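You operate a simulated robot arm through the tools that you are given. There is no shell and no other tool. Be economical: measure what you need, move in short steps, check, and stop when the job is done.

You run a simulated two-armed robot. Do the job below in one go: nothing can be reset, and whatever is moved stays where it is left.

Task
Bring the purple plate round and unload its foil and sheet.
Fine: drive off before you reach in; foil into the yellow tray, sheet on the cart top. The guards stay shut.

Only the result counts: the job must be done as asked and must still hold three seconds after the hand-in. Knocking over, shifting, dropping, spilling or breaking anything else fails it. Flat cloth is picked up by pressing the open fingertips on it (5 to 10 N) and closing them slowly along it; thin cloth reads only 2 to 8 mm in the jaws.

Robot
Two 7-joint arms with two-finger parallel grippers on one trunk, on a base that drives. Base frame: it is fixed to the floor where the robot stands at the start and does not move with it; the origin is under the middle of the robot, x ahead of it, y to its left, z up. Units: mm, degrees, N and s.
The left shoulder is at the start at [50, 168, 1207], the right one opposite. With the tool pointing down near the work surface each hand reaches from about 200 to 660 mm from the robot's upright axis, wherever it stands, measured 20 degrees to its own side. Places, roughly: inside of the yellow offcut tray [400, -400, 900]; top of the table cart [200, -600, 800]; wide blue sheet [1000, 1750, 1000]; wide silver foil [1000, 1750, 1000]. Payload 1.57 kg a hand.
The TCP of each hand is the grasp point between the finger pads, 30 mm short of the fingertips. In the tool frame z runs along the fingers and y along their closing line. The gripper opens to 80 mm. The fingers are 17 mm wide and 12 mm thick; the gripper's body (40 by 82 mm) begins 80 mm behind the TCP.
Orientation is told as [roll, pitch, yaw] about the base's x, y, z axes, in that order, counted from this pose: with the fingers straight down and closing along the base's y, the tool's x points along the base's -x, its y along +y and its z along -z.

Tools
- The arms move only by the tool drive_tool. It takes "left_targets", "right_targets" or both (then of equal length, played together; a hand with none holds still); each is a list of rows, each a list of 7 numbers: the opening, from 0 (shut) to 1 (fully open), then the shift along the tool's x, y, z in units of 250 mm (1.0 is 250 mm), then the turn, a rotation vector about the tool's x, y, z in units of 90 degrees (1.0 is 90 degrees). In form: [[grip, x, y, z, ax, ay, az], ...]. A call has 1 to 20 rows; each row is the pose to reach, as a shift and turn from the pose commanded when the call began, along the tool's axes at that moment. A call with a number of a shift or a turn outside -1 to 1 is refused whole. Each row takes 0.2 s and may step no farther than 50 mm and 8.6 degrees from the row before; otherwise, or with a gripper value out of range, the whole call is refused. A pose out of reach is approached as far as the arm can. The call stops where the force on the tool passes 40 N (or 10 N more than at its start, if that is more) or the arm is blocked; 0.2 s more then pass. Each finger travels about 45 mm/s and halts on what it meets, pressing with about 37 N; the grip force reading is that of the motor and also rises with nothing between the fingers. The clock runs only during rows and for 0.2 s after the last one: add rows that repeat a pose to give the fingers time. The reply holds the time, the measured pose of the TCP, the force on the tool along the base axes, the opening and the grip force, in the units named above and with some noise, with the torque about the TCP (base axes, N m) and any sound that the robot's microphone picked up.
- Cameras (640 x 400 px; columns grow to the right, rows downward): "scene" is now at [116.7, -32.2, 1408.9]; the picture's right is [-0.39, -0.92, 0.00], its down [-0.60, 0.25, -0.76] and it looks along [0.70, -0.30, -0.65] (base axes); focal length 214 px, centre (320, 200). "left" rides on the left gripper at [72, 7, -122] in its tool frame; the picture's right is [-0.09, 1.00, 0.00], its down [-0.84, -0.08, -0.54] and it looks along [-0.54, -0.05, 0.84] (tool axes); focal length 238 px, centre (320, 200). "right" rides on the right gripper at [72, -7, -122] in its tool frame; the picture's right is [0.09, 1.00, 0.00], its down [-0.84, 0.08, -0.54] and it looks along [-0.54, 0.05, 0.84] (tool axes); focal length 238 px, centre (320, 200). There is no depth. A picture from a camera that has moved, and an enlarged one, comes with that camera's place and axes in the base frame and with its lens.
- capture(camera): a new picture of that camera. It takes no simulated time.
- lift_body(by): slides the trunk up (or, below 0, down) by that many mm; the arms and the scene camera ride with it, the base frame stays. It gives what a move gives, with no picture.
- roll_base(legs): drives the robot by 1 to 6 legs, each [ahead, left, turn to the left] in mm, mm and degrees, along the robot's own axes; the way and the turn of a leg run together, so that a leg with both is an arc; at most 1500 mm and 180 degrees a leg. The arms and the cameras ride along, it lands a little off, and it stops where it bumps. It gives what a move gives.
- aim_head(pan, tilt): turns the head with the scene camera to pan (to the left, within 80 degrees either way) and tilt (down, from -29 to 69), counted from straight ahead of the robot. It gives what a move gives.
- close_up(camera, box): a new picture of the part [left, top, right, bottom] of that camera's present view, enlarged. It takes no simulated time.
- close_job(): hands the job in; it is judged then, once.

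Go step by step. Nothing tells you exact positions but the pictures and the camera data: compare them with the known pose of the tool, close in by small moves and look again before you grip or let go. The budget is 120 turns and 100 pictures, counting those below and the enlarged ones. Unless the task says otherwise, let go and move clear before handing in, and close with one line.

The tools are called after "Request:" by a JSON object that holds its "api" and its "payload". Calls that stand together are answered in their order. drive_tool: Moves the arms, as the interface text tells. Its arguments: {"type":"object","properties":{"left_targets":{"type":"array"},"right_targets":{"type":"array"}},"required":[]} The other tools are called the same way: lift_body (by) slides the trunk up or down; roll_base (legs) drives the base; aim_head (pan, tilt) turns the head that bears the scene camera; capture (camera) takes a picture; close_up (camera, box) takes an enlarged picture of a part of a camera's view; close_job () hands the job in.

At the start:

```text
time_s: 0.0
left_eef_pos: [391.5, 124.7, 1235.5]
left_orientation: [0.0, -0.1, 0.1]
left_wrist_force: [-1.2, -0.4, 0.5]
left_moment: [0.0, 0.03, 0.04]
left_opening: 79.8
left_grasp_force: 0.0
right_eef_pos: [395.3, -258.9, 1161.6]
right_orientation: [0.0, 0.0, 0.0]
right_wrist_force: [-0.3, -0.4, 0.2]
right_moment: [-0.02, -0.01, 0.01]
right_opening: 80.0
right_grasp_force: 0.0
trunk travel left (down, up): [-375.0, 68.0]
robot x, y, heading: [5.7, -1.6, 0.1]
head pan, tilt: [-23.0, 40.7]
```

scene: 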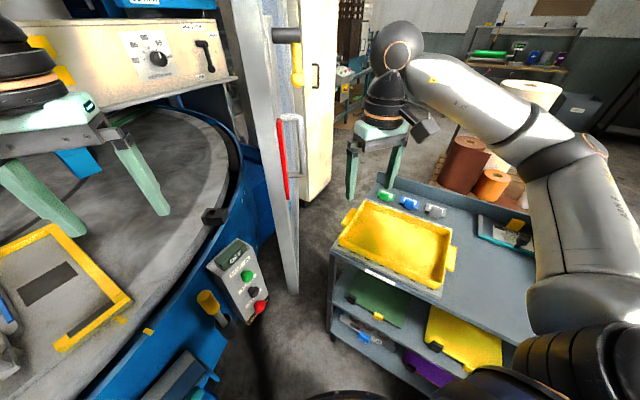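
right: 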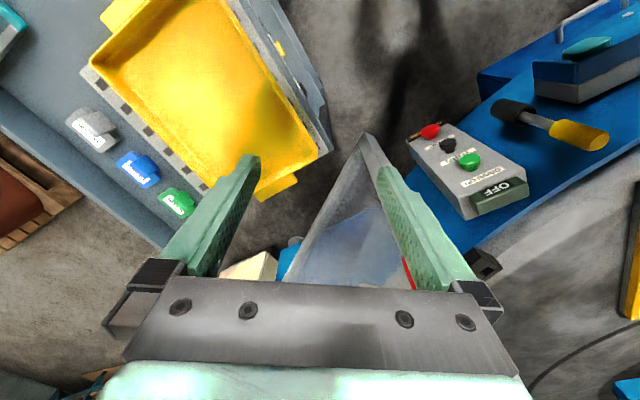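
left: 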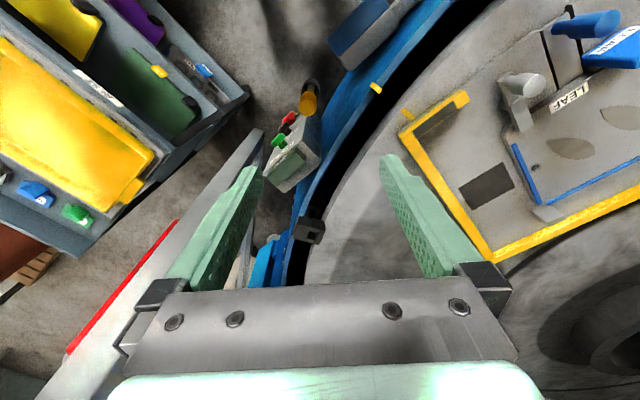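

I see a rotary table on the left, a button box with green/black/red, a lever with a yellow handle, and a cart with the yellow tray on the right. I will look round first.

Request:
{"api": "aim_head", "payload": {"pan": 20, "tilt": 30}}

Request:
{"api": "capture", "payload": {"camera": "scene"}}

Request:
{"api": "close_up", "payload": {"camera": "right", "box": [380, 20, 640, 240]}}

Request:
{"api": "close_up", "payload": {"camera": "left", "box": [380, 0, 640, 260]}}

```text
time_s: 1.1
left_eef_pos: [393.0, 123.8, 1235.7]
left_orientation: [-0.1, -0.1, 0.0]
left_wrist_force: [0.0, 0.0, -0.4]
left_moment: [-0.01, 0.0, -0.01]
left_opening: 80.0
left_grasp_force: 0.1
right_eef_pos: [396.9, -259.8, 1162.2]
right_orientation: [0.1, 0.0, 0.0]
right_wrist_force: [-0.3, 0.5, 0.1]
right_moment: [0.01, 0.0, 0.0]
right_opening: 80.3
right_grasp_force: 0.1
trunk travel left (down, up): [-375.0, 68.0]
robot x, y, heading: [0.5, 2.1, 0.1]
head pan, tilt: [20.0, 30.0]
```

```text
96 pictures are left
camera scene: at [123.8, 31.7, 1425.2], right [0.34, -0.94, 0.0], down [-0.47, -0.17, -0.87], along [0.81, 0.3, -0.5], focal length 214 px, centre (320, 200)
```

scene: 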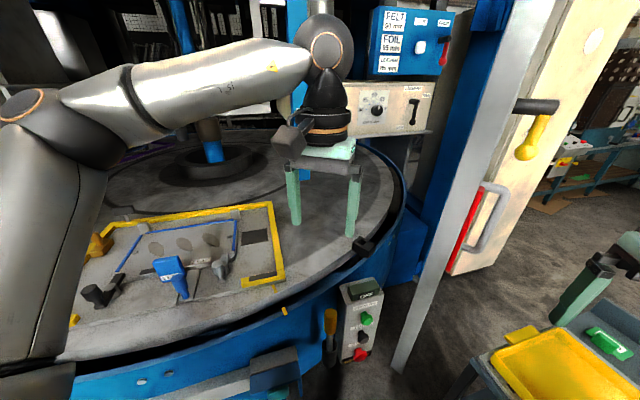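

```text
1.82 times, centred on (510, 130) of right
camera zoom: at [323.3, -267.9, 1282.8], right [-0.09, 1.0, 0.0], down [0.84, 0.08, 0.54], along [0.54, 0.05, -0.84], focal length 433 px, centre (-26, 327)
```

zoom: 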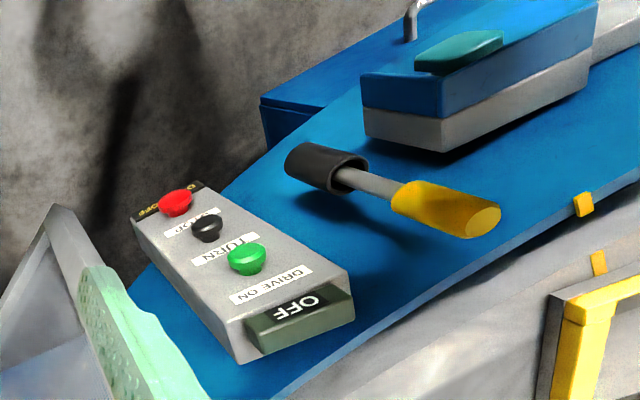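

```text
1.54 times, centred on (510, 130) of left
camera zoom: at [318.7, 130.0, 1357.9], right [0.09, 1.0, 0.0], down [0.84, -0.08, 0.54], along [0.54, -0.05, -0.84], focal length 367 px, centre (28, 308)
```

zoom: 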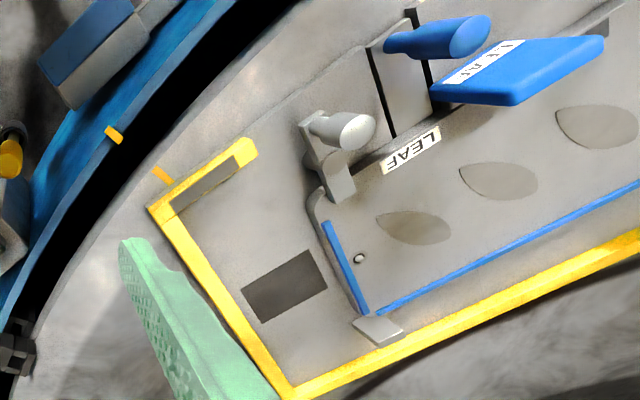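

The front station holds a yellow plate with a toggle clamp; drive box reads OFF. I will read the panels and look farther left.

Request:
{"api": "close_up", "payload": {"camera": "scene", "box": [340, 0, 460, 140]}}

Request:
{"api": "close_up", "payload": {"camera": "scene", "box": [300, 260, 420, 380]}}

Request:
{"api": "aim_head", "payload": {"pan": 60, "tilt": 25}}

Request:
{"api": "capture", "payload": {"camera": "scene"}}

```text
2.86 times, centred on (400, 70) of scene
camera zoom: at [123.8, 31.7, 1425.2], right [0.34, -0.94, 0.0], down [-0.47, -0.17, -0.87], along [0.81, 0.3, -0.5], focal length 613 px, centre (91, 571)
```

zoom: 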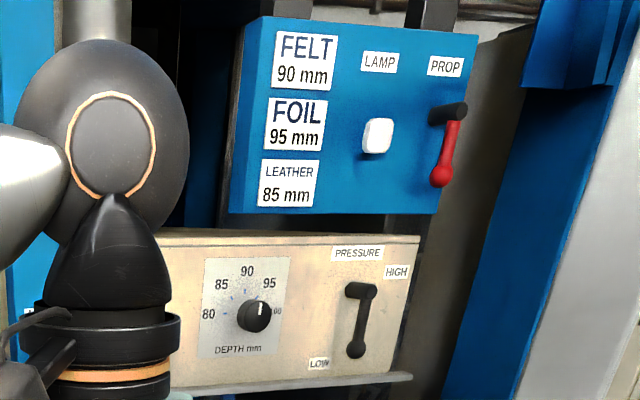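

```text
3.33 times, centred on (360, 320) of scene
camera zoom: at [123.8, 31.7, 1425.2], right [0.34, -0.94, 0.0], down [-0.47, -0.17, -0.87], along [0.81, 0.3, -0.5], focal length 715 px, centre (187, -200)
```

zoom: 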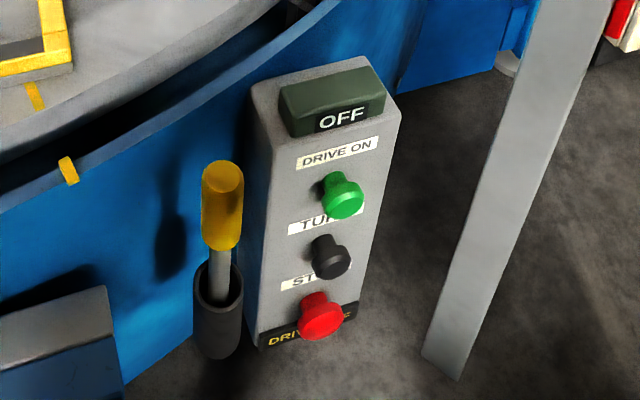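

```text
time_s: 2.2
left_eef_pos: [391.1, 123.3, 1235.8]
left_orientation: [-0.1, -0.1, 0.1]
left_wrist_force: [1.1, 0.5, -0.2]
left_moment: [0.01, -0.01, 0.0]
left_opening: 79.9
left_grasp_force: 0.0
right_eef_pos: [397.3, -260.4, 1161.6]
right_orientation: [0.0, 0.0, -0.1]
right_wrist_force: [0.8, 0.0, -0.5]
right_moment: [-0.01, -0.01, 0.05]
right_opening: 80.0
right_grasp_force: 0.2
trunk travel left (down, up): [-375.0, 68.0]
robot x, y, heading: [0.4, 2.4, -0.1]
head pan, tilt: [60.0, 25.0]
```

```text
91 pictures are left
camera scene: at [84.9, 80.6, 1433.1], right [0.87, -0.5, 0.0], down [-0.21, -0.37, -0.91], along [0.45, 0.78, -0.42], focal length 214 px, centre (320, 200)
```

scene: 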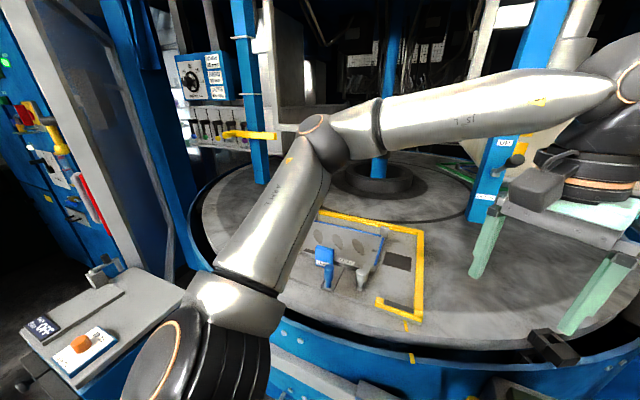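

The turntable centre is ahead-left, with a second box at the far left. I will read those details.

Request:
{"api": "close_up", "payload": {"camera": "scene", "box": [0, 240, 200, 400]}}

Request:
{"api": "close_up", "payload": {"camera": "scene", "box": [170, 0, 330, 150]}}

Request:
{"api": "close_up", "payload": {"camera": "scene", "box": [310, 0, 560, 200]}}

Request:
{"api": "close_up", "payload": {"camera": "scene", "box": [0, 40, 180, 260]}}

Request:
{"api": "aim_head", "payload": {"pan": 30, "tilt": 0}}

Request:
{"api": "capture", "payload": {"camera": "scene"}}

```text
2.50 times, centred on (100, 320) of scene
camera zoom: at [84.9, 80.6, 1433.1], right [0.87, -0.5, 0.0], down [-0.21, -0.37, -0.91], along [0.45, 0.78, -0.42], focal length 536 px, centre (870, -100)
```

zoom: 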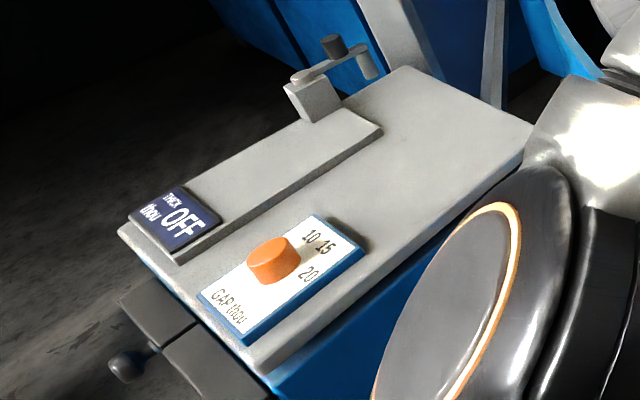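

```text
2.67 times, centred on (250, 75) of scene
camera zoom: at [84.9, 80.6, 1433.1], right [0.87, -0.5, 0.0], down [-0.21, -0.37, -0.91], along [0.45, 0.78, -0.42], focal length 572 px, centre (507, 533)
```

zoom: 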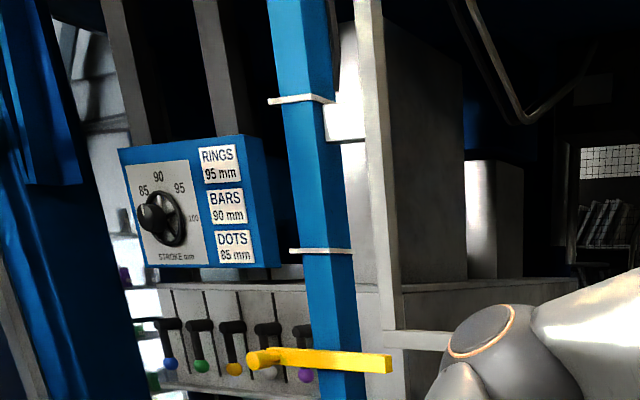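

```text
2.00 times, centred on (435, 100) of scene
camera zoom: at [84.9, 80.6, 1433.1], right [0.87, -0.5, 0.0], down [-0.21, -0.37, -0.91], along [0.45, 0.78, -0.42], focal length 429 px, centre (90, 400)
```

zoom: 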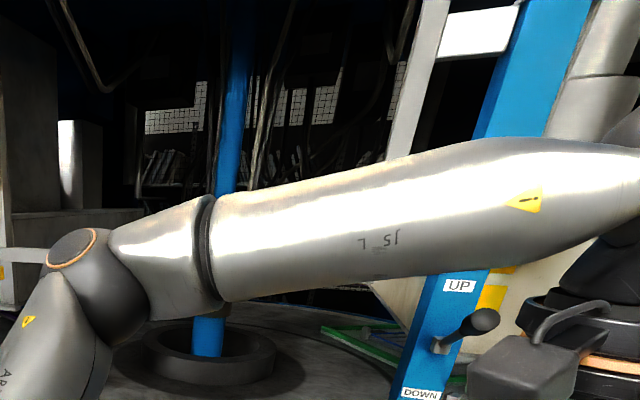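

```text
1.82 times, centred on (90, 150) of scene
camera zoom: at [84.9, 80.6, 1433.1], right [0.87, -0.5, 0.0], down [-0.21, -0.37, -0.91], along [0.45, 0.78, -0.42], focal length 390 px, centre (738, 291)
```

zoom: 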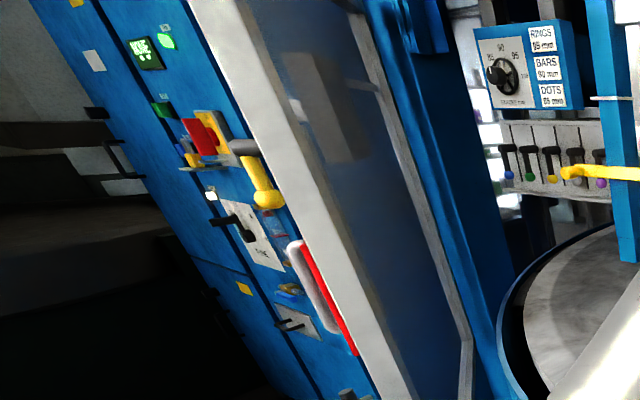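

```text
time_s: 3.1
left_eef_pos: [392.4, 123.5, 1236.7]
left_orientation: [-0.1, -0.1, 0.1]
left_wrist_force: [-0.4, 1.0, 0.2]
left_moment: [0.01, 0.01, 0.01]
left_opening: 79.9
left_grasp_force: 0.1
right_eef_pos: [396.3, -260.0, 1160.0]
right_orientation: [0.0, 0.0, 0.0]
right_wrist_force: [-0.3, -0.2, -0.3]
right_moment: [0.05, -0.02, -0.02]
right_opening: 80.1
right_grasp_force: 0.1
trunk travel left (down, up): [-375.0, 68.0]
robot x, y, heading: [-0.7, -0.8, 0.1]
head pan, tilt: [30.0, 0.0]
```

```text
86 pictures are left
camera scene: at [116.7, 45.8, 1473.5], right [0.5, -0.87, 0.0], down [0.0, 0.0, -1.0], along [0.87, 0.5, 0.0], focal length 214 px, centre (320, 200)
```

scene: 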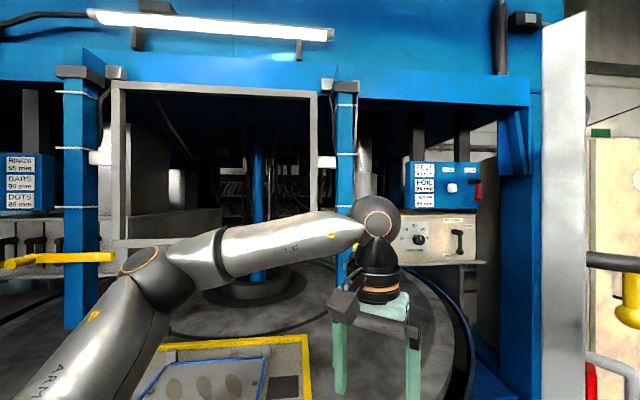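

Green sits about [479, 32, 869], black about [481, 33, 774], red about [481, 33, 676], on a face toward me. I bring the shut right hand in, tilted forward, for a closer look before pressing.

Request:
{"api": "drive_tool", "payload": {"right_targets": [[0, 0.01, 0.12, 0.1, 0, -0.06, 0], [0, 0.02, 0.24, 0.2, 0, -0.12, 0], [0, 0.03, 0.36, 0.3, 0, -0.19, 0], [0, 0.04, 0.48, 0.4, 0, -0.25, 0], [0, 0.05, 0.6, 0.5, 0, -0.31, 0], [0, 0.06, 0.72, 0.6, 0, -0.38, 0], [0, 0.07, 0.84, 0.7, 0, -0.44, 0], [0, 0.08, 0.96, 0.78, 0, -0.5, 0], [0, 0.08, 0.96, 0.78, 0, -0.5, 0]]}}

Request:
{"api": "capture", "payload": {"camera": "right"}}

```text
time_s: 5.1
left_eef_pos: [392.1, 123.0, 1236.3]
left_orientation: [-0.1, -0.1, 0.2]
left_wrist_force: [-0.2, -0.3, 0.4]
left_moment: [0.01, -0.02, 0.01]
left_opening: 80.0
left_grasp_force: 0.0
right_eef_pos: [375.5, -20.9, 965.8]
right_orientation: [0.2, -45.0, -0.1]
right_wrist_force: [0.3, -0.2, -0.3]
right_moment: [0.02, 0.0, -0.01]
right_opening: 0.0
right_grasp_force: 21.3
trunk travel left (down, up): [-375.0, 68.0]
robot x, y, heading: [2.1, 2.4, 0.0]
head pan, tilt: [30.0, 0.0]
```

```text
85 pictures are left
camera right: at [238.0, -27.3, 1001.4], right [-0.06, 1.0, -0.06], down [0.21, 0.08, 0.98], along [0.98, 0.05, -0.21], focal length 238 px, centre (320, 200)
```

right: 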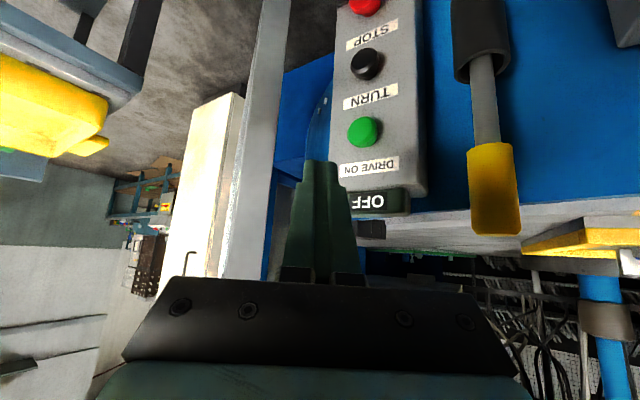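

The labels sit above their buttons: DRIVE ON green, TURN black, STOP red. I'll press green in small steps and retreat.

Request:
{"api": "drive_tool", "payload": {"right_targets": [[0, 0.024, 0.07, 0.125, 0, 0, 0], [0, 0.048, 0.14, 0.25, 0, 0, 0], [0, 0.072, 0.208, 0.375, 0, 0, 0], [0, 0.058, 0.208, 0.389, 0, 0, 0], [0, 0.044, 0.208, 0.403, 0, 0, 0], [0, 0.03, 0.208, 0.417, 0, 0, 0], [0, 0.016, 0.208, 0.431, 0, 0, 0]]}}

Request:
{"api": "capture", "payload": {"camera": "right"}}

```text
time_s: 6.7
left_eef_pos: [389.5, 125.3, 1236.2]
left_orientation: [-0.1, -0.3, 0.1]
left_wrist_force: [0.5, -0.3, -0.1]
left_moment: [0.0, 0.03, -0.01]
left_opening: 80.0
left_grasp_force: 0.0
right_eef_pos: [446.1, 34.6, 887.5]
right_orientation: [0.1, -44.9, 0.2]
right_wrist_force: [-15.5, 4.5, 2.5]
right_moment: [0.07, 0.2, 0.19]
right_opening: 0.0
right_grasp_force: 21.4
trunk travel left (down, up): [-375.0, 68.0]
robot x, y, heading: [-0.4, -1.5, 0.1]
head pan, tilt: [30.0, 0.0]
heard: click
```

```text
84 pictures are left
camera right: at [307.8, 25.6, 923.1], right [-0.07, 1.0, -0.06], down [0.21, 0.08, 0.97], along [0.97, 0.06, -0.22], focal length 238 px, centre (320, 200)
```

right: 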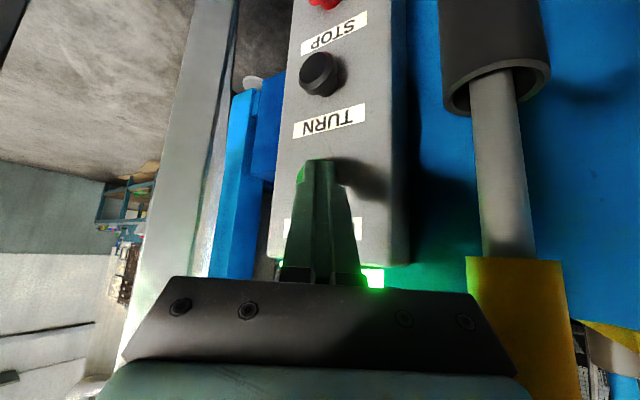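

It clicked and the display lit green. I back off, drop to the TURN height, and look round.

Request:
{"api": "drive_tool", "payload": {"right_targets": [[0, 0.071, -0.01, -0.071, 0, 0, 0], [0, 0.2, -0.012, 0.058, 0, 0, 0], [0, 0.331, -0.012, 0.189, 0, 0, 0]]}}

Request:
{"api": "aim_head", "payload": {"pan": 20, "tilt": 35}}

Request:
{"api": "capture", "payload": {"camera": "right"}}

Request:
{"api": "capture", "payload": {"camera": "scene"}}

```text
time_s: 7.5
left_eef_pos: [393.0, 124.0, 1235.2]
left_orientation: [-0.2, 0.0, 0.1]
left_wrist_force: [0.1, -0.4, -0.1]
left_moment: [0.0, -0.02, 0.0]
left_opening: 80.2
left_grasp_force: 0.0
right_eef_pos: [425.6, 27.9, 794.0]
right_orientation: [0.1, -45.2, -0.2]
right_wrist_force: [0.3, 0.1, 0.0]
right_moment: [-0.01, 0.0, -0.03]
right_opening: 0.0
right_grasp_force: 21.7
trunk travel left (down, up): [-375.0, 68.0]
robot x, y, heading: [0.8, 1.0, 0.1]
head pan, tilt: [30.0, 0.0]
```

```text
time_s: 8.5
left_eef_pos: [391.1, 123.4, 1235.3]
left_orientation: [-0.1, -0.1, 0.1]
left_wrist_force: [-0.7, 0.8, -0.3]
left_moment: [0.0, -0.02, 0.0]
left_opening: 80.1
left_grasp_force: 0.1
right_eef_pos: [424.2, 28.4, 794.0]
right_orientation: [-0.1, -45.0, -0.1]
right_wrist_force: [1.0, -0.5, -0.4]
right_moment: [0.01, 0.01, 0.02]
right_opening: 0.0
right_grasp_force: 21.4
trunk travel left (down, up): [-375.0, 68.0]
robot x, y, heading: [-2.4, -0.5, -0.1]
head pan, tilt: [20.0, 35.0]
```

```text
83 pictures are left
camera right: at [287.0, 20.8, 829.9], right [-0.06, 1.0, -0.06], down [0.21, 0.08, 0.98], along [0.98, 0.05, -0.21], focal length 238 px, centre (320, 200)
```

right: 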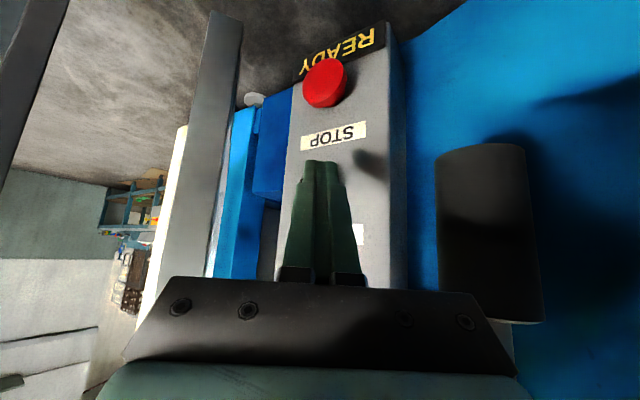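

```text
82 pictures are left
camera scene: at [121.5, 30.9, 1417.4], right [0.34, -0.94, 0.0], down [-0.54, -0.2, -0.82], along [0.77, 0.28, -0.57], focal length 214 px, centre (320, 200)
```

scene: 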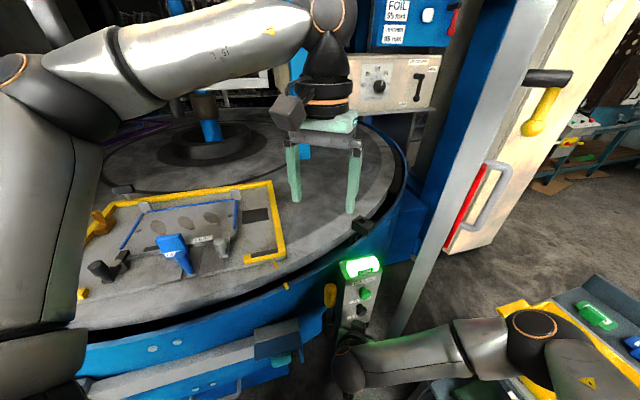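

Display shows READY below. I tap TURN once and look at what the table does.

Request:
{"api": "drive_tool", "payload": {"right_targets": [[0, -0.03, 0.008, 0.03, 0, 0, 0], [0, -0.046, 0.008, 0.046, 0, 0, 0], [0, -0.062, 0.008, 0.062, 0, 0, 0], [0, -0.072, 0.008, 0.072, 0, 0, 0], [0, -0.03, 0.008, 0.03, 0, 0, 0], [0, 0, 0, 0, 0, 0, 0]]}}

Request:
{"api": "capture", "payload": {"camera": "scene"}}

```text
time_s: 9.9
left_eef_pos: [392.3, 123.8, 1235.6]
left_orientation: [-0.1, -0.2, 0.1]
left_wrist_force: [-0.6, -0.2, 0.3]
left_moment: [-0.04, 0.02, -0.02]
left_opening: 80.0
left_grasp_force: 0.2
right_eef_pos: [425.4, 27.9, 794.7]
right_orientation: [-0.1, -45.2, -0.1]
right_wrist_force: [0.1, -0.2, 0.0]
right_moment: [0.0, 0.02, 0.0]
right_opening: 0.0
right_grasp_force: 21.6
trunk travel left (down, up): [-375.0, 68.0]
robot x, y, heading: [-2.1, -0.1, 0.0]
head pan, tilt: [20.0, 35.0]
heard: click
```

```text
81 pictures are left
camera scene: at [121.5, 30.9, 1417.4], right [0.34, -0.94, 0.0], down [-0.54, -0.2, -0.82], along [0.77, 0.28, -0.57], focal length 214 px, centre (320, 200)
```

scene: 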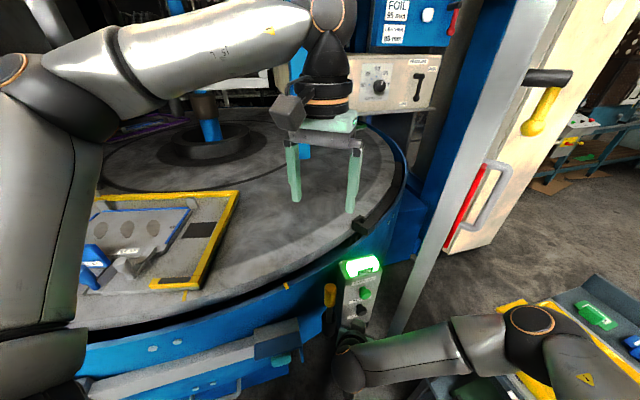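

The table is turning from the one tap. I'll wait a bit and watch whether it indexes by itself.

Request:
{"api": "drive_tool", "payload": {"right_targets": [[0, 0, 0, 0, 0, 0, 0], [0, 0, 0, 0, 0, 0, 0], [0, 0, 0, 0, 0, 0, 0], [0, 0, 0, 0, 0, 0, 0], [0, 0, 0, 0, 0, 0, 0], [0, 0, 0, 0, 0, 0, 0], [0, 0, 0, 0, 0, 0, 0], [0, 0, 0, 0, 0, 0, 0], [0, 0, 0, 0, 0, 0, 0], [0, 0, 0, 0, 0, 0, 0]]}}

Request:
{"api": "capture", "payload": {"camera": "scene"}}

```text
time_s: 12.1
left_eef_pos: [392.6, 124.0, 1236.2]
left_orientation: [-0.1, 0.0, 0.1]
left_wrist_force: [-1.0, -0.1, 0.7]
left_moment: [-0.03, 0.0, 0.01]
left_opening: 79.7
left_grasp_force: 0.0
right_eef_pos: [424.8, 29.6, 795.4]
right_orientation: [0.0, -45.1, 0.0]
right_wrist_force: [-0.5, 0.4, -0.4]
right_moment: [0.01, 0.03, -0.02]
right_opening: 0.0
right_grasp_force: 21.3
trunk travel left (down, up): [-375.0, 68.0]
robot x, y, heading: [-0.7, -0.3, 0.1]
head pan, tilt: [20.0, 35.0]
```

```text
80 pictures are left
camera scene: at [121.6, 30.9, 1417.4], right [0.34, -0.94, 0.0], down [-0.54, -0.2, -0.82], along [0.77, 0.28, -0.57], focal length 214 px, centre (320, 200)
```

scene: 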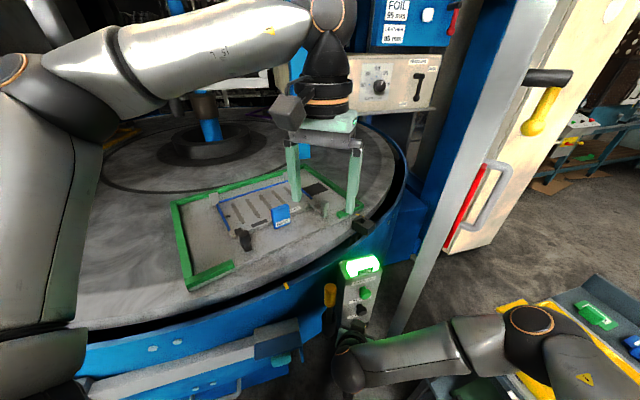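

The green-framed plate is arriving. I keep watching.

Request:
{"api": "drive_tool", "payload": {"right_targets": [[0, 0, 0, 0, 0, 0, 0], [0, 0, 0, 0, 0, 0, 0], [0, 0, 0, 0, 0, 0, 0], [0, 0, 0, 0, 0, 0, 0], [0, 0, 0, 0, 0, 0, 0], [0, 0, 0, 0, 0, 0, 0], [0, 0, 0, 0, 0, 0, 0], [0, 0, 0, 0, 0, 0, 0]]}}

Request:
{"api": "capture", "payload": {"camera": "scene"}}

```text
time_s: 13.9
left_eef_pos: [391.3, 124.9, 1236.3]
left_orientation: [-0.1, -0.1, 0.1]
left_wrist_force: [0.0, 0.2, 0.8]
left_moment: [-0.02, -0.02, -0.02]
left_opening: 80.1
left_grasp_force: 0.1
right_eef_pos: [425.5, 29.4, 795.7]
right_orientation: [0.0, -45.0, 0.0]
right_wrist_force: [0.6, 0.3, 0.4]
right_moment: [-0.01, 0.0, -0.02]
right_opening: 0.0
right_grasp_force: 21.3
trunk travel left (down, up): [-375.0, 68.0]
robot x, y, heading: [-0.7, -0.8, -0.0]
head pan, tilt: [20.0, 35.0]
```

```text
79 pictures are left
camera scene: at [121.6, 30.9, 1417.4], right [0.34, -0.94, 0.0], down [-0.54, -0.2, -0.82], along [0.77, 0.28, -0.57], focal length 214 px, centre (320, 200)
```

scene: 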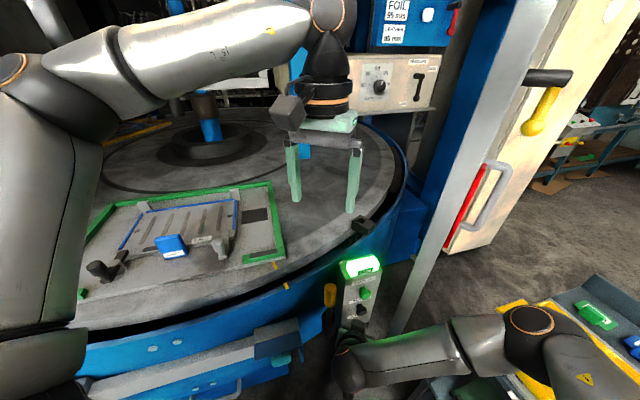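

The green plate seems to be at the front, close to aligned. I check whether it has stopped and what the lower display says.

Request:
{"api": "drive_tool", "payload": {"right_targets": [[0, 0, 0, 0, 0, 0, 0], [0, 0, 0, 0, 0, 0, 0]]}}

Request:
{"api": "close_up", "payload": {"camera": "scene", "box": [80, 160, 400, 360]}}

Request:
{"api": "close_up", "payload": {"camera": "right", "box": [240, 0, 440, 130]}}

```text
time_s: 14.5
left_eef_pos: [392.2, 123.7, 1235.7]
left_orientation: [-0.1, -0.1, 0.1]
left_wrist_force: [-0.2, -0.8, 0.3]
left_moment: [0.01, -0.03, 0.0]
left_opening: 79.8
left_grasp_force: 0.1
right_eef_pos: [424.9, 28.7, 795.2]
right_orientation: [0.0, -45.0, 0.0]
right_wrist_force: [-1.1, 0.5, 0.4]
right_moment: [0.01, 0.02, -0.02]
right_opening: 0.0
right_grasp_force: 21.5
trunk travel left (down, up): [-375.0, 68.0]
robot x, y, heading: [-4.5, 0.1, -0.2]
head pan, tilt: [20.0, 35.0]
```

```text
2.00 times, centred on (240, 260) of scene
camera zoom: at [121.6, 30.9, 1417.4], right [0.34, -0.94, 0.0], down [-0.54, -0.2, -0.82], along [0.77, 0.28, -0.57], focal length 429 px, centre (480, 80)
```

zoom: 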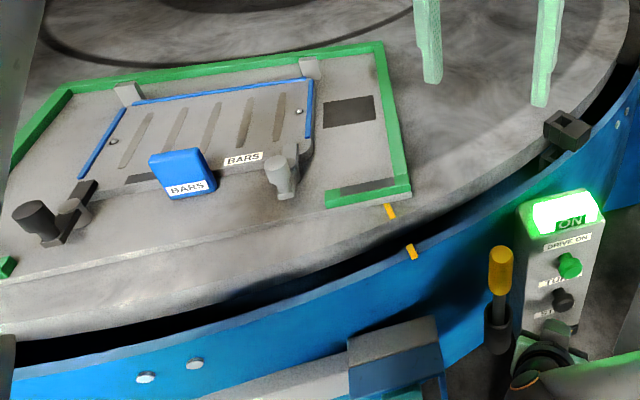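

```text
3.08 times, centred on (340, 65) of right
camera zoom: at [286.9, 21.1, 830.3], right [-0.06, 1.0, -0.06], down [0.21, 0.08, 0.98], along [0.98, 0.05, -0.21], focal length 733 px, centre (258, 615)
```

zoom: 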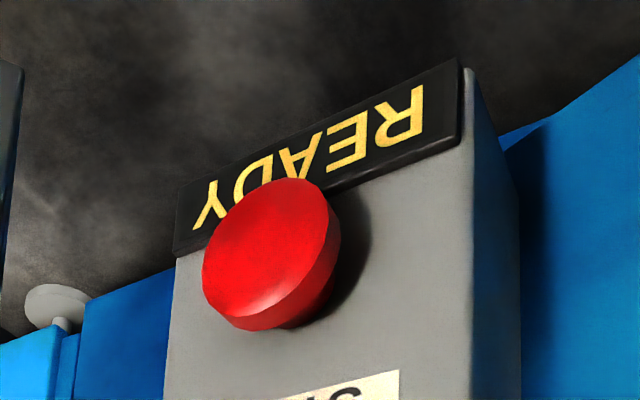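

It indexes one station per tap. I tap TURN again and wait.

Request:
{"api": "drive_tool", "payload": {"right_targets": [[0, -0.03, 0.008, 0.03, 0, 0, 0], [0, -0.046, 0.008, 0.046, 0, 0, 0], [0, -0.062, 0.008, 0.062, 0, 0, 0], [0, -0.072, 0.008, 0.072, 0, 0, 0], [0, -0.03, 0.008, 0.03, 0, 0, 0], [0, 0, 0, 0, 0, 0, 0], [0, 0, 0, 0, 0, 0, 0], [0, 0, 0, 0, 0, 0, 0], [0, 0, 0, 0, 0, 0, 0], [0, 0, 0, 0, 0, 0, 0], [0, 0, 0, 0, 0, 0, 0], [0, 0, 0, 0, 0, 0, 0], [0, 0, 0, 0, 0, 0, 0], [0, 0, 0, 0, 0, 0, 0], [0, 0, 0, 0, 0, 0, 0], [0, 0, 0, 0, 0, 0, 0], [0, 0, 0, 0, 0, 0, 0], [0, 0, 0, 0, 0, 0, 0], [0, 0, 0, 0, 0, 0, 0], [0, 0, 0, 0, 0, 0, 0]]}}

Request:
{"api": "drive_tool", "payload": {"right_targets": [[0, 0, 0, 0, 0, 0, 0], [0, 0, 0, 0, 0, 0, 0], [0, 0, 0, 0, 0, 0, 0], [0, 0, 0, 0, 0, 0, 0], [0, 0, 0, 0, 0, 0, 0], [0, 0, 0, 0, 0, 0, 0], [0, 0, 0, 0, 0, 0, 0], [0, 0, 0, 0, 0, 0, 0]]}}

Request:
{"api": "capture", "payload": {"camera": "scene"}}

```text
time_s: 18.7
left_eef_pos: [393.3, 123.8, 1236.4]
left_orientation: [-0.1, -0.1, 0.1]
left_wrist_force: [-0.1, -0.2, 1.1]
left_moment: [-0.02, 0.0, -0.02]
left_opening: 79.8
left_grasp_force: 0.0
right_eef_pos: [425.4, 29.0, 795.1]
right_orientation: [0.1, -44.9, -0.1]
right_wrist_force: [0.0, 0.5, -1.2]
right_moment: [0.01, -0.02, -0.02]
right_opening: 0.0
right_grasp_force: 21.1
trunk travel left (down, up): [-375.0, 68.0]
robot x, y, heading: [0.2, 1.5, 0.3]
head pan, tilt: [20.0, 35.0]
heard: click
```

```text
time_s: 20.5
left_eef_pos: [393.4, 123.2, 1236.3]
left_orientation: [-0.1, -0.1, 0.1]
left_wrist_force: [-0.6, -0.1, -0.7]
left_moment: [-0.02, 0.0, 0.0]
left_opening: 79.8
left_grasp_force: 0.0
right_eef_pos: [424.1, 29.4, 795.8]
right_orientation: [0.1, -45.0, -0.1]
right_wrist_force: [-0.2, -0.1, -0.6]
right_moment: [-0.01, 0.01, -0.01]
right_opening: 0.1
right_grasp_force: 21.4
trunk travel left (down, up): [-375.0, 68.0]
robot x, y, heading: [2.2, -1.1, 0.1]
head pan, tilt: [20.0, 35.0]
```

```text
76 pictures are left
camera scene: at [121.6, 30.9, 1417.4], right [0.34, -0.94, 0.0], down [-0.54, -0.2, -0.82], along [0.77, 0.28, -0.57], focal length 214 px, centre (320, 200)
```

scene: 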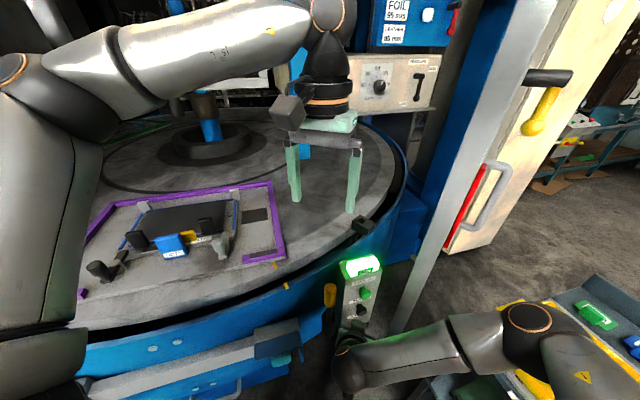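

The purple plate is at the front. I drop down and press STOP.

Request:
{"api": "drive_tool", "payload": {"right_targets": [[0, 0.1, 0.005, 0.1, 0, 0, 0], [0, 0.2, 0.008, 0.2, 0, 0, 0], [0, 0.274, 0.008, 0.274, 0, 0, 0], [0, 0.244, 0.008, 0.304, 0, 0, 0], [0, 0.228, 0.008, 0.32, 0, 0, 0], [0, 0.212, 0.008, 0.336, 0, 0, 0], [0, 0.202, 0.008, 0.346, 0, 0, 0], [0, 0.25, 0.008, 0.298, 0, 0, 0], [0, 0.314, 0.008, 0.234, 0, 0, 0]]}}

Request:
{"api": "capture", "payload": {"camera": "right"}}

Request:
{"api": "capture", "payload": {"camera": "scene"}}

```text
time_s: 22.5
left_eef_pos: [392.9, 124.2, 1236.1]
left_orientation: [0.0, -0.1, 0.1]
left_wrist_force: [-0.4, 0.3, 0.1]
left_moment: [-0.02, -0.03, -0.01]
left_opening: 80.0
left_grasp_force: 0.0
right_eef_pos: [412.9, 27.5, 699.5]
right_orientation: [-0.3, -45.4, -0.1]
right_wrist_force: [0.5, 0.4, -0.2]
right_moment: [0.03, 0.02, 0.03]
right_opening: 0.0
right_grasp_force: 21.4
trunk travel left (down, up): [-375.0, 68.0]
robot x, y, heading: [3.0, -2.9, -0.1]
head pan, tilt: [20.0, 35.0]
heard: click
```

```text
75 pictures are left
camera right: at [274.5, 22.1, 733.4], right [-0.06, 1.0, -0.07], down [0.2, 0.08, 0.98], along [0.98, 0.05, -0.21], focal length 238 px, centre (320, 200)
```

right: 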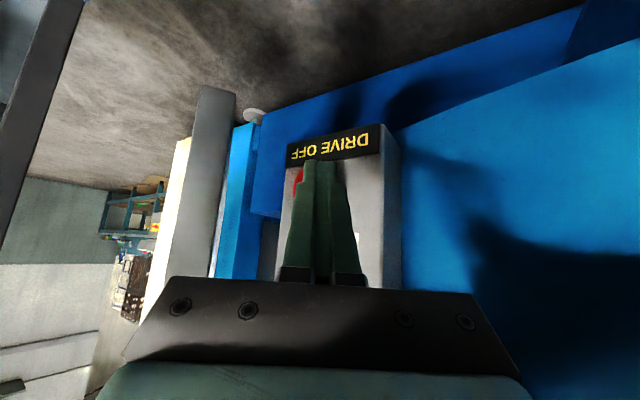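

```text
74 pictures are left
camera scene: at [121.6, 31.0, 1417.4], right [0.34, -0.94, 0.0], down [-0.54, -0.2, -0.82], along [0.77, 0.28, -0.57], focal length 214 px, centre (320, 200)
```

scene: 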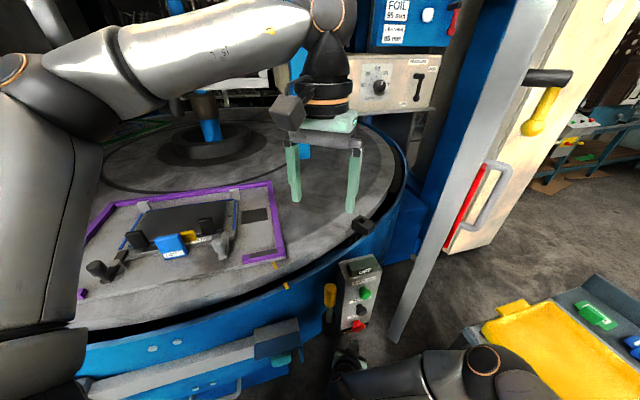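

The drive is off. Now I study the purple plate from both views.

Request:
{"api": "close_up", "payload": {"camera": "scene", "box": [70, 170, 300, 310]}}

Request:
{"api": "capture", "payload": {"camera": "left"}}

```text
2.78 times, centred on (185, 240) of scene
camera zoom: at [121.6, 31.0, 1417.4], right [0.34, -0.94, 0.0], down [-0.54, -0.2, -0.82], along [0.77, 0.28, -0.57], focal length 597 px, centre (696, 89)
```

zoom: 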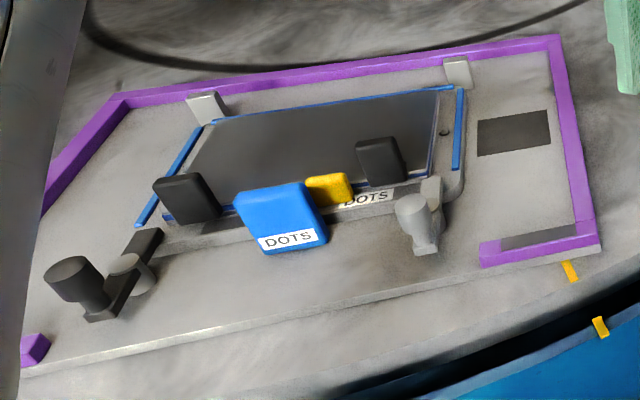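

```text
72 pictures are left
camera left: at [318.8, 130.0, 1357.9], right [0.09, 1.0, 0.0], down [0.84, -0.08, 0.54], along [0.54, -0.05, -0.84], focal length 238 px, centre (320, 200)
```

left: 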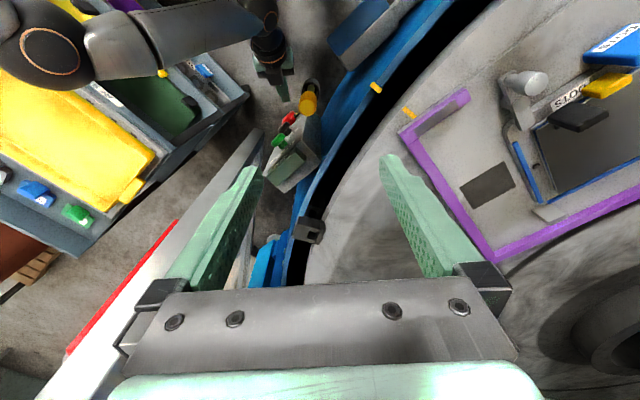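

Drive reads OFF. The plate sits around [445, 614, 985], out of reach from here, so I must drive nearer; first I draw the right hand back and look at the ground between me and the table.

Request:
{"api": "drive_tool", "payload": {"right_targets": [[0, 0.1, -0.05, -0.1, 0, 0, 0], [0, 0.1, -0.18, -0.25, 0, 0.06, 0], [0, 0.1, -0.31, -0.4, 0, 0.12, 0], [0, 0.1, -0.44, -0.5, 0, 0.18, 0], [0, 0.08, -0.57, -0.6, 0, 0.25, 0], [0, 0.04, -0.7, -0.7, 0, 0.32, 0], [0, 0.0, -0.8, -0.8, 0, 0.38, 0], [0, -0.05, -0.85, -0.9, 0, 0.44, 0], [0, -0.1, -0.9, -1.0, 0, 0.5, 0]]}}

Request:
{"api": "aim_head", "payload": {"pan": 40, "tilt": 62}}

Request:
{"api": "capture", "payload": {"camera": "scene"}}

```text
time_s: 24.5
left_eef_pos: [393.7, 123.7, 1235.8]
left_orientation: [-0.1, -0.1, 0.1]
left_wrist_force: [-0.2, -0.4, 0.8]
left_moment: [0.0, 0.01, -0.06]
left_opening: 80.2
left_grasp_force: 0.0
right_eef_pos: [249.8, -193.5, 893.2]
right_orientation: [0.1, 0.2, 0.1]
right_wrist_force: [-0.5, -0.3, -0.1]
right_moment: [0.0, 0.01, 0.02]
right_opening: 0.0
right_grasp_force: 21.5
trunk travel left (down, up): [-375.0, 68.0]
robot x, y, heading: [-1.1, -0.7, -0.3]
head pan, tilt: [20.0, 35.0]
```

```text
time_s: 25.4
left_eef_pos: [392.1, 124.2, 1235.8]
left_orientation: [-0.2, -0.1, 0.1]
left_wrist_force: [-0.2, -0.6, 0.0]
left_moment: [0.02, 0.01, 0.03]
left_opening: 80.2
left_grasp_force: 0.0
right_eef_pos: [251.1, -194.0, 892.1]
right_orientation: [0.0, -0.1, 0.0]
right_wrist_force: [0.1, -0.8, -0.4]
right_moment: [0.04, -0.02, 0.02]
right_opening: 0.2
right_grasp_force: 20.9
trunk travel left (down, up): [-375.0, 68.0]
robot x, y, heading: [-0.0, -1.4, 0.0]
head pan, tilt: [40.0, 62.0]
```

```text
71 pictures are left
camera scene: at [88.1, 42.1, 1380.8], right [0.64, -0.77, 0.0], down [-0.68, -0.57, -0.47], along [0.36, 0.3, -0.88], focal length 214 px, centre (320, 200)
```

scene: 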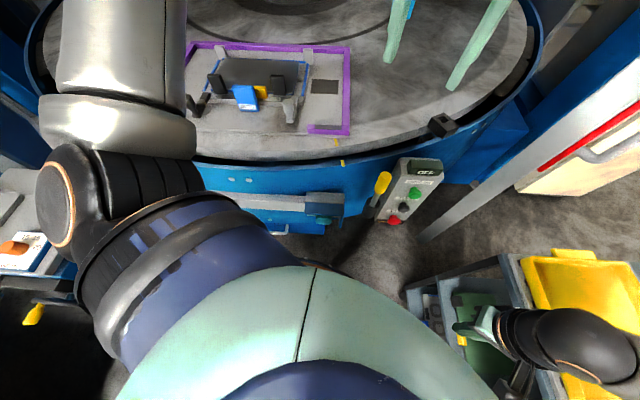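

The purple plate's axis points about 37° left of my heading; its load centre is about 730 mm ahead along that line and 190 mm left of it. I lift the right hand, turn 37°, and look again.

Request:
{"api": "drive_tool", "payload": {"right_targets": [[0, 0, 0, -0.18, 0, 0, 0], [0, 0, 0, -0.36, 0, 0, 0], [0, 0, 0, -0.54, 0, 0, 0], [0, 0, 0, -0.72, 0, 0, 0], [0, 0, 0, -0.88, 0, 0, 0]]}}

Request:
{"api": "roll_base", "payload": {"legs": [[0, 0, 37]]}}

Request:
{"api": "aim_head", "payload": {"pan": 0, "tilt": 50}}

Request:
{"api": "capture", "payload": {"camera": "scene"}}

Request:
{"api": "capture", "payload": {"camera": "left"}}

```text
time_s: 26.6
left_eef_pos: [392.4, 124.2, 1235.6]
left_orientation: [-0.1, -0.1, 0.0]
left_wrist_force: [0.2, 1.0, 0.1]
left_moment: [-0.02, -0.02, 0.03]
left_opening: 79.8
left_grasp_force: 0.1
right_eef_pos: [248.2, -193.6, 1114.1]
right_orientation: [0.0, 0.1, -0.1]
right_wrist_force: [-0.7, -0.1, 0.1]
right_moment: [0.01, 0.01, -0.01]
right_opening: 0.1
right_grasp_force: 21.5
right hand out of reach, approached as far as the arm can: row 1, 2, 3
trunk travel left (down, up): [-375.0, 68.0]
robot x, y, heading: [-2.7, 0.8, 0.2]
head pan, tilt: [40.0, 62.0]
```

```text
time_s: 28.8
left_eef_pos: [237.3, 335.5, 1236.0]
left_orientation: [-0.1, -0.1, 37.3]
left_wrist_force: [0.5, -0.2, -0.1]
left_moment: [-0.01, 0.02, 0.01]
left_opening: 80.2
left_grasp_force: 0.1
right_eef_pos: [316.9, -2.9, 1112.9]
right_orientation: [0.0, -0.1, 37.1]
right_wrist_force: [-0.5, 0.4, 0.3]
right_moment: [0.03, -0.01, 0.02]
right_opening: 0.1
right_grasp_force: 21.5
trunk travel left (down, up): [-375.0, 68.0]
robot x, y, heading: [2.3, -0.4, 37.5]
head pan, tilt: [40.0, 62.0]
```

```text
time_s: 29.9
left_eef_pos: [238.5, 336.0, 1235.9]
left_orientation: [0.0, -0.1, 37.2]
left_wrist_force: [-0.6, -1.1, -0.1]
left_moment: [0.0, -0.01, -0.02]
left_opening: 80.2
left_grasp_force: 0.2
right_eef_pos: [317.1, -3.4, 1113.6]
right_orientation: [0.0, 0.0, 37.1]
right_wrist_force: [0.1, -0.5, 0.2]
right_moment: [-0.04, 0.03, 0.03]
right_opening: 0.1
right_grasp_force: 21.5
trunk travel left (down, up): [-375.0, 68.0]
robot x, y, heading: [1.2, -3.1, 37.4]
head pan, tilt: [0.0, 50.0]
```

```text
70 pictures are left
camera scene: at [92.0, 71.5, 1395.6], right [0.6, -0.8, 0.0], down [-0.61, -0.46, -0.64], along [0.51, 0.39, -0.77], focal length 214 px, centre (320, 200)
```

scene: 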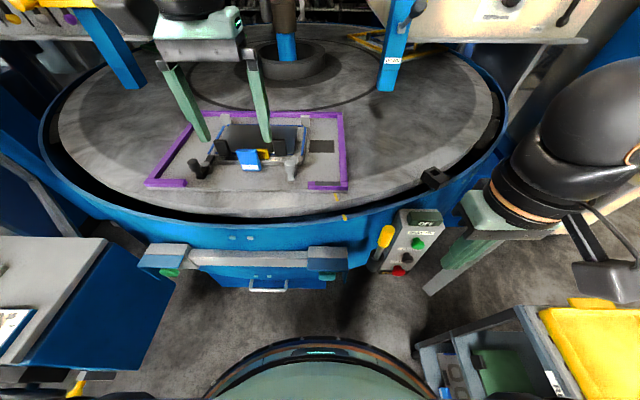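

```text
69 pictures are left
camera left: at [174.9, 296.7, 1357.9], right [-0.53, 0.85, 0.0], down [0.71, 0.45, 0.54], along [0.46, 0.29, -0.84], focal length 238 px, centre (320, 200)
```

left: 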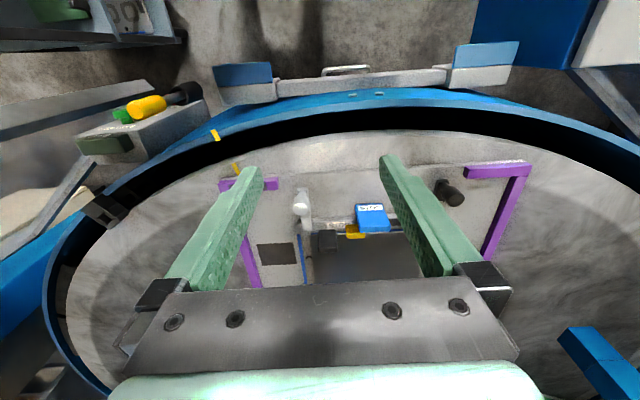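

Now everything is square to me: a dark plate on the purple fixture with black side tabs, a yellow tab and a blue DOTS tab. I zoom in to understand how the load is held.

Request:
{"api": "close_up", "payload": {"camera": "left", "box": [220, 150, 540, 290]}}

Request:
{"api": "close_up", "payload": {"camera": "scene", "box": [140, 100, 360, 200]}}

```text
2.00 times, centred on (380, 220) of left
camera zoom: at [174.9, 296.7, 1357.9], right [-0.53, 0.85, 0.0], down [0.71, 0.45, 0.54], along [0.46, 0.29, -0.84], focal length 477 px, centre (200, 160)
```

zoom: 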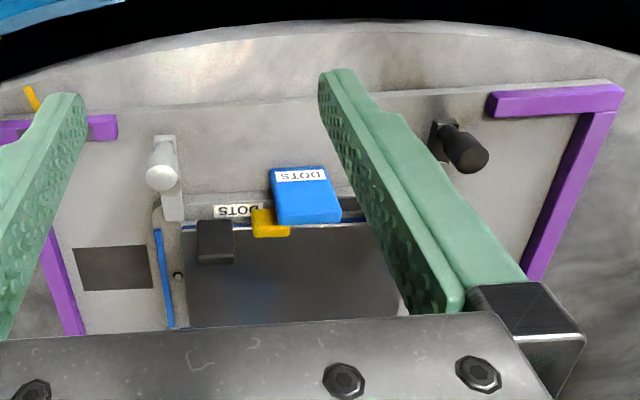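

```text
2.91 times, centred on (250, 150) of scene
camera zoom: at [92.0, 71.5, 1395.6], right [0.6, -0.8, 0.0], down [-0.61, -0.46, -0.64], along [0.51, 0.39, -0.77], focal length 624 px, centre (524, 346)
```

zoom: 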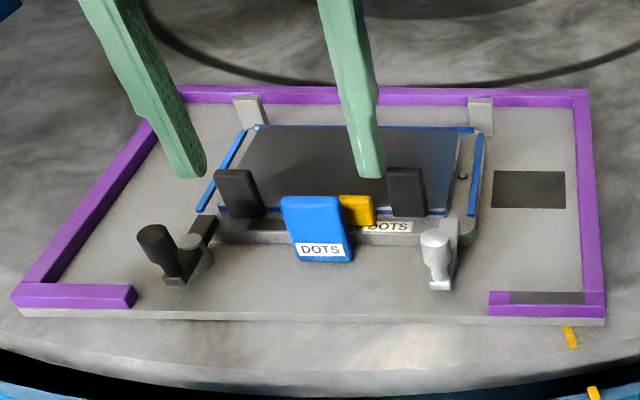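

The dark reflective sheet looks like the foil, with a blue rim of the sheet beneath, and black and yellow tabs at its front edge. I slide left 150 mm and then ahead a bit.

Request:
{"api": "roll_base", "payload": {"legs": [[0, 150, 0], [50, 0, 0]]}}

Request:
{"api": "capture", "payload": {"camera": "scene"}}

Request:
{"api": "close_up", "payload": {"camera": "scene", "box": [200, 90, 420, 200]}}

```text
time_s: 32.4
left_eef_pos: [187.6, 486.0, 1236.2]
left_orientation: [-0.1, 0.0, 37.2]
left_wrist_force: [0.0, -0.2, -0.6]
left_moment: [-0.03, 0.01, 0.01]
left_opening: 80.2
left_grasp_force: 0.1
right_eef_pos: [265.5, 146.4, 1111.1]
right_orientation: [-0.1, 0.0, 37.1]
right_wrist_force: [-0.2, 0.3, -0.3]
right_moment: [-0.04, 0.04, -0.03]
right_opening: 0.2
right_grasp_force: 21.3
trunk travel left (down, up): [-375.0, 68.0]
robot x, y, heading: [-51.9, 151.3, 37.1]
head pan, tilt: [0.0, 50.0]
```

```text
66 pictures are left
camera scene: at [41.6, 222.5, 1395.5], right [0.6, -0.8, 0.0], down [-0.61, -0.46, -0.64], along [0.51, 0.39, -0.77], focal length 214 px, centre (320, 200)
```

scene: 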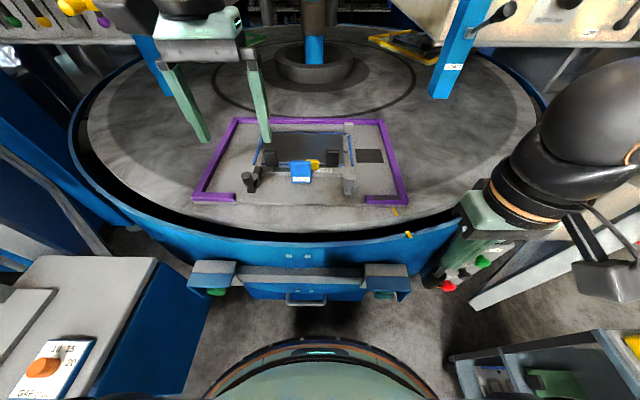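

```text
2.91 times, centred on (310, 145) of scene
camera zoom: at [41.6, 222.5, 1395.5], right [0.6, -0.8, 0.0], down [-0.61, -0.46, -0.64], along [0.51, 0.39, -0.77], focal length 624 px, centre (349, 360)
```

zoom: 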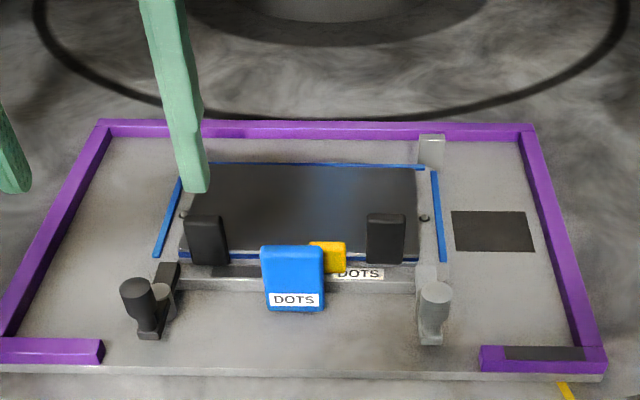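

Robot is well centred now; the front edge of the foil is about 570 mm ahead. I zoom on the tabs and move the left hand's camera over them.

Request:
{"api": "close_up", "payload": {"camera": "scene", "box": [235, 125, 365, 205]}}

Request:
{"api": "drive_tool", "payload": {"left_targets": [[1, 0, -0.15, 0, 0, 0, 0], [1, 0, -0.25, 0, 0, 0, 0], [1, 0, -0.25, 0.1, 0, 0, 0]]}}

Request:
{"api": "capture", "payload": {"camera": "left"}}

```text
4.92 times, centred on (300, 165) of scene
camera zoom: at [41.6, 222.5, 1395.5], right [0.6, -0.8, 0.0], down [-0.61, -0.46, -0.64], along [0.51, 0.39, -0.77], focal length 1056 px, centre (418, 372)
```

zoom: 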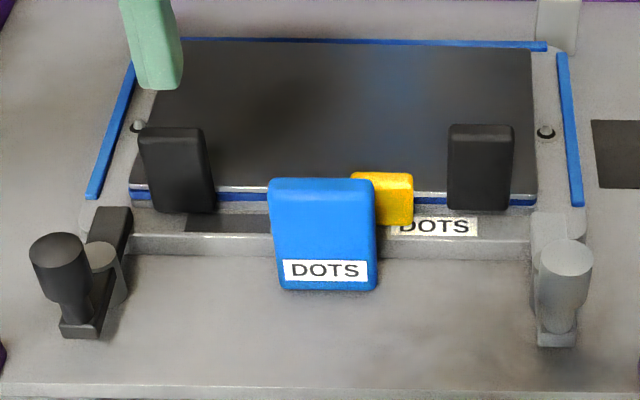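

```text
time_s: 33.2
left_eef_pos: [224.3, 436.0, 1210.2]
left_orientation: [-0.1, 0.0, 37.2]
left_wrist_force: [-0.9, 0.0, -0.9]
left_moment: [-0.01, 0.03, -0.02]
left_opening: 80.0
left_grasp_force: 0.1
right_eef_pos: [266.6, 147.3, 1113.4]
right_orientation: [0.0, -0.1, 37.1]
right_wrist_force: [0.4, 0.0, -0.6]
right_moment: [0.01, -0.02, 0.01]
right_opening: 0.0
right_grasp_force: 21.7
trunk travel left (down, up): [-375.0, 68.0]
robot x, y, heading: [-54.8, 155.8, 37.1]
head pan, tilt: [0.0, 50.0]
```

```text
63 pictures are left
camera left: at [161.6, 398.2, 1332.9], right [-0.53, 0.85, 0.0], down [0.71, 0.45, 0.54], along [0.46, 0.29, -0.84], focal length 238 px, centre (320, 200)
```

left: 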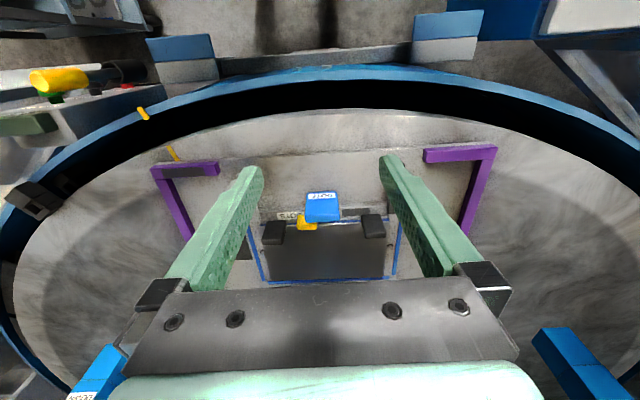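

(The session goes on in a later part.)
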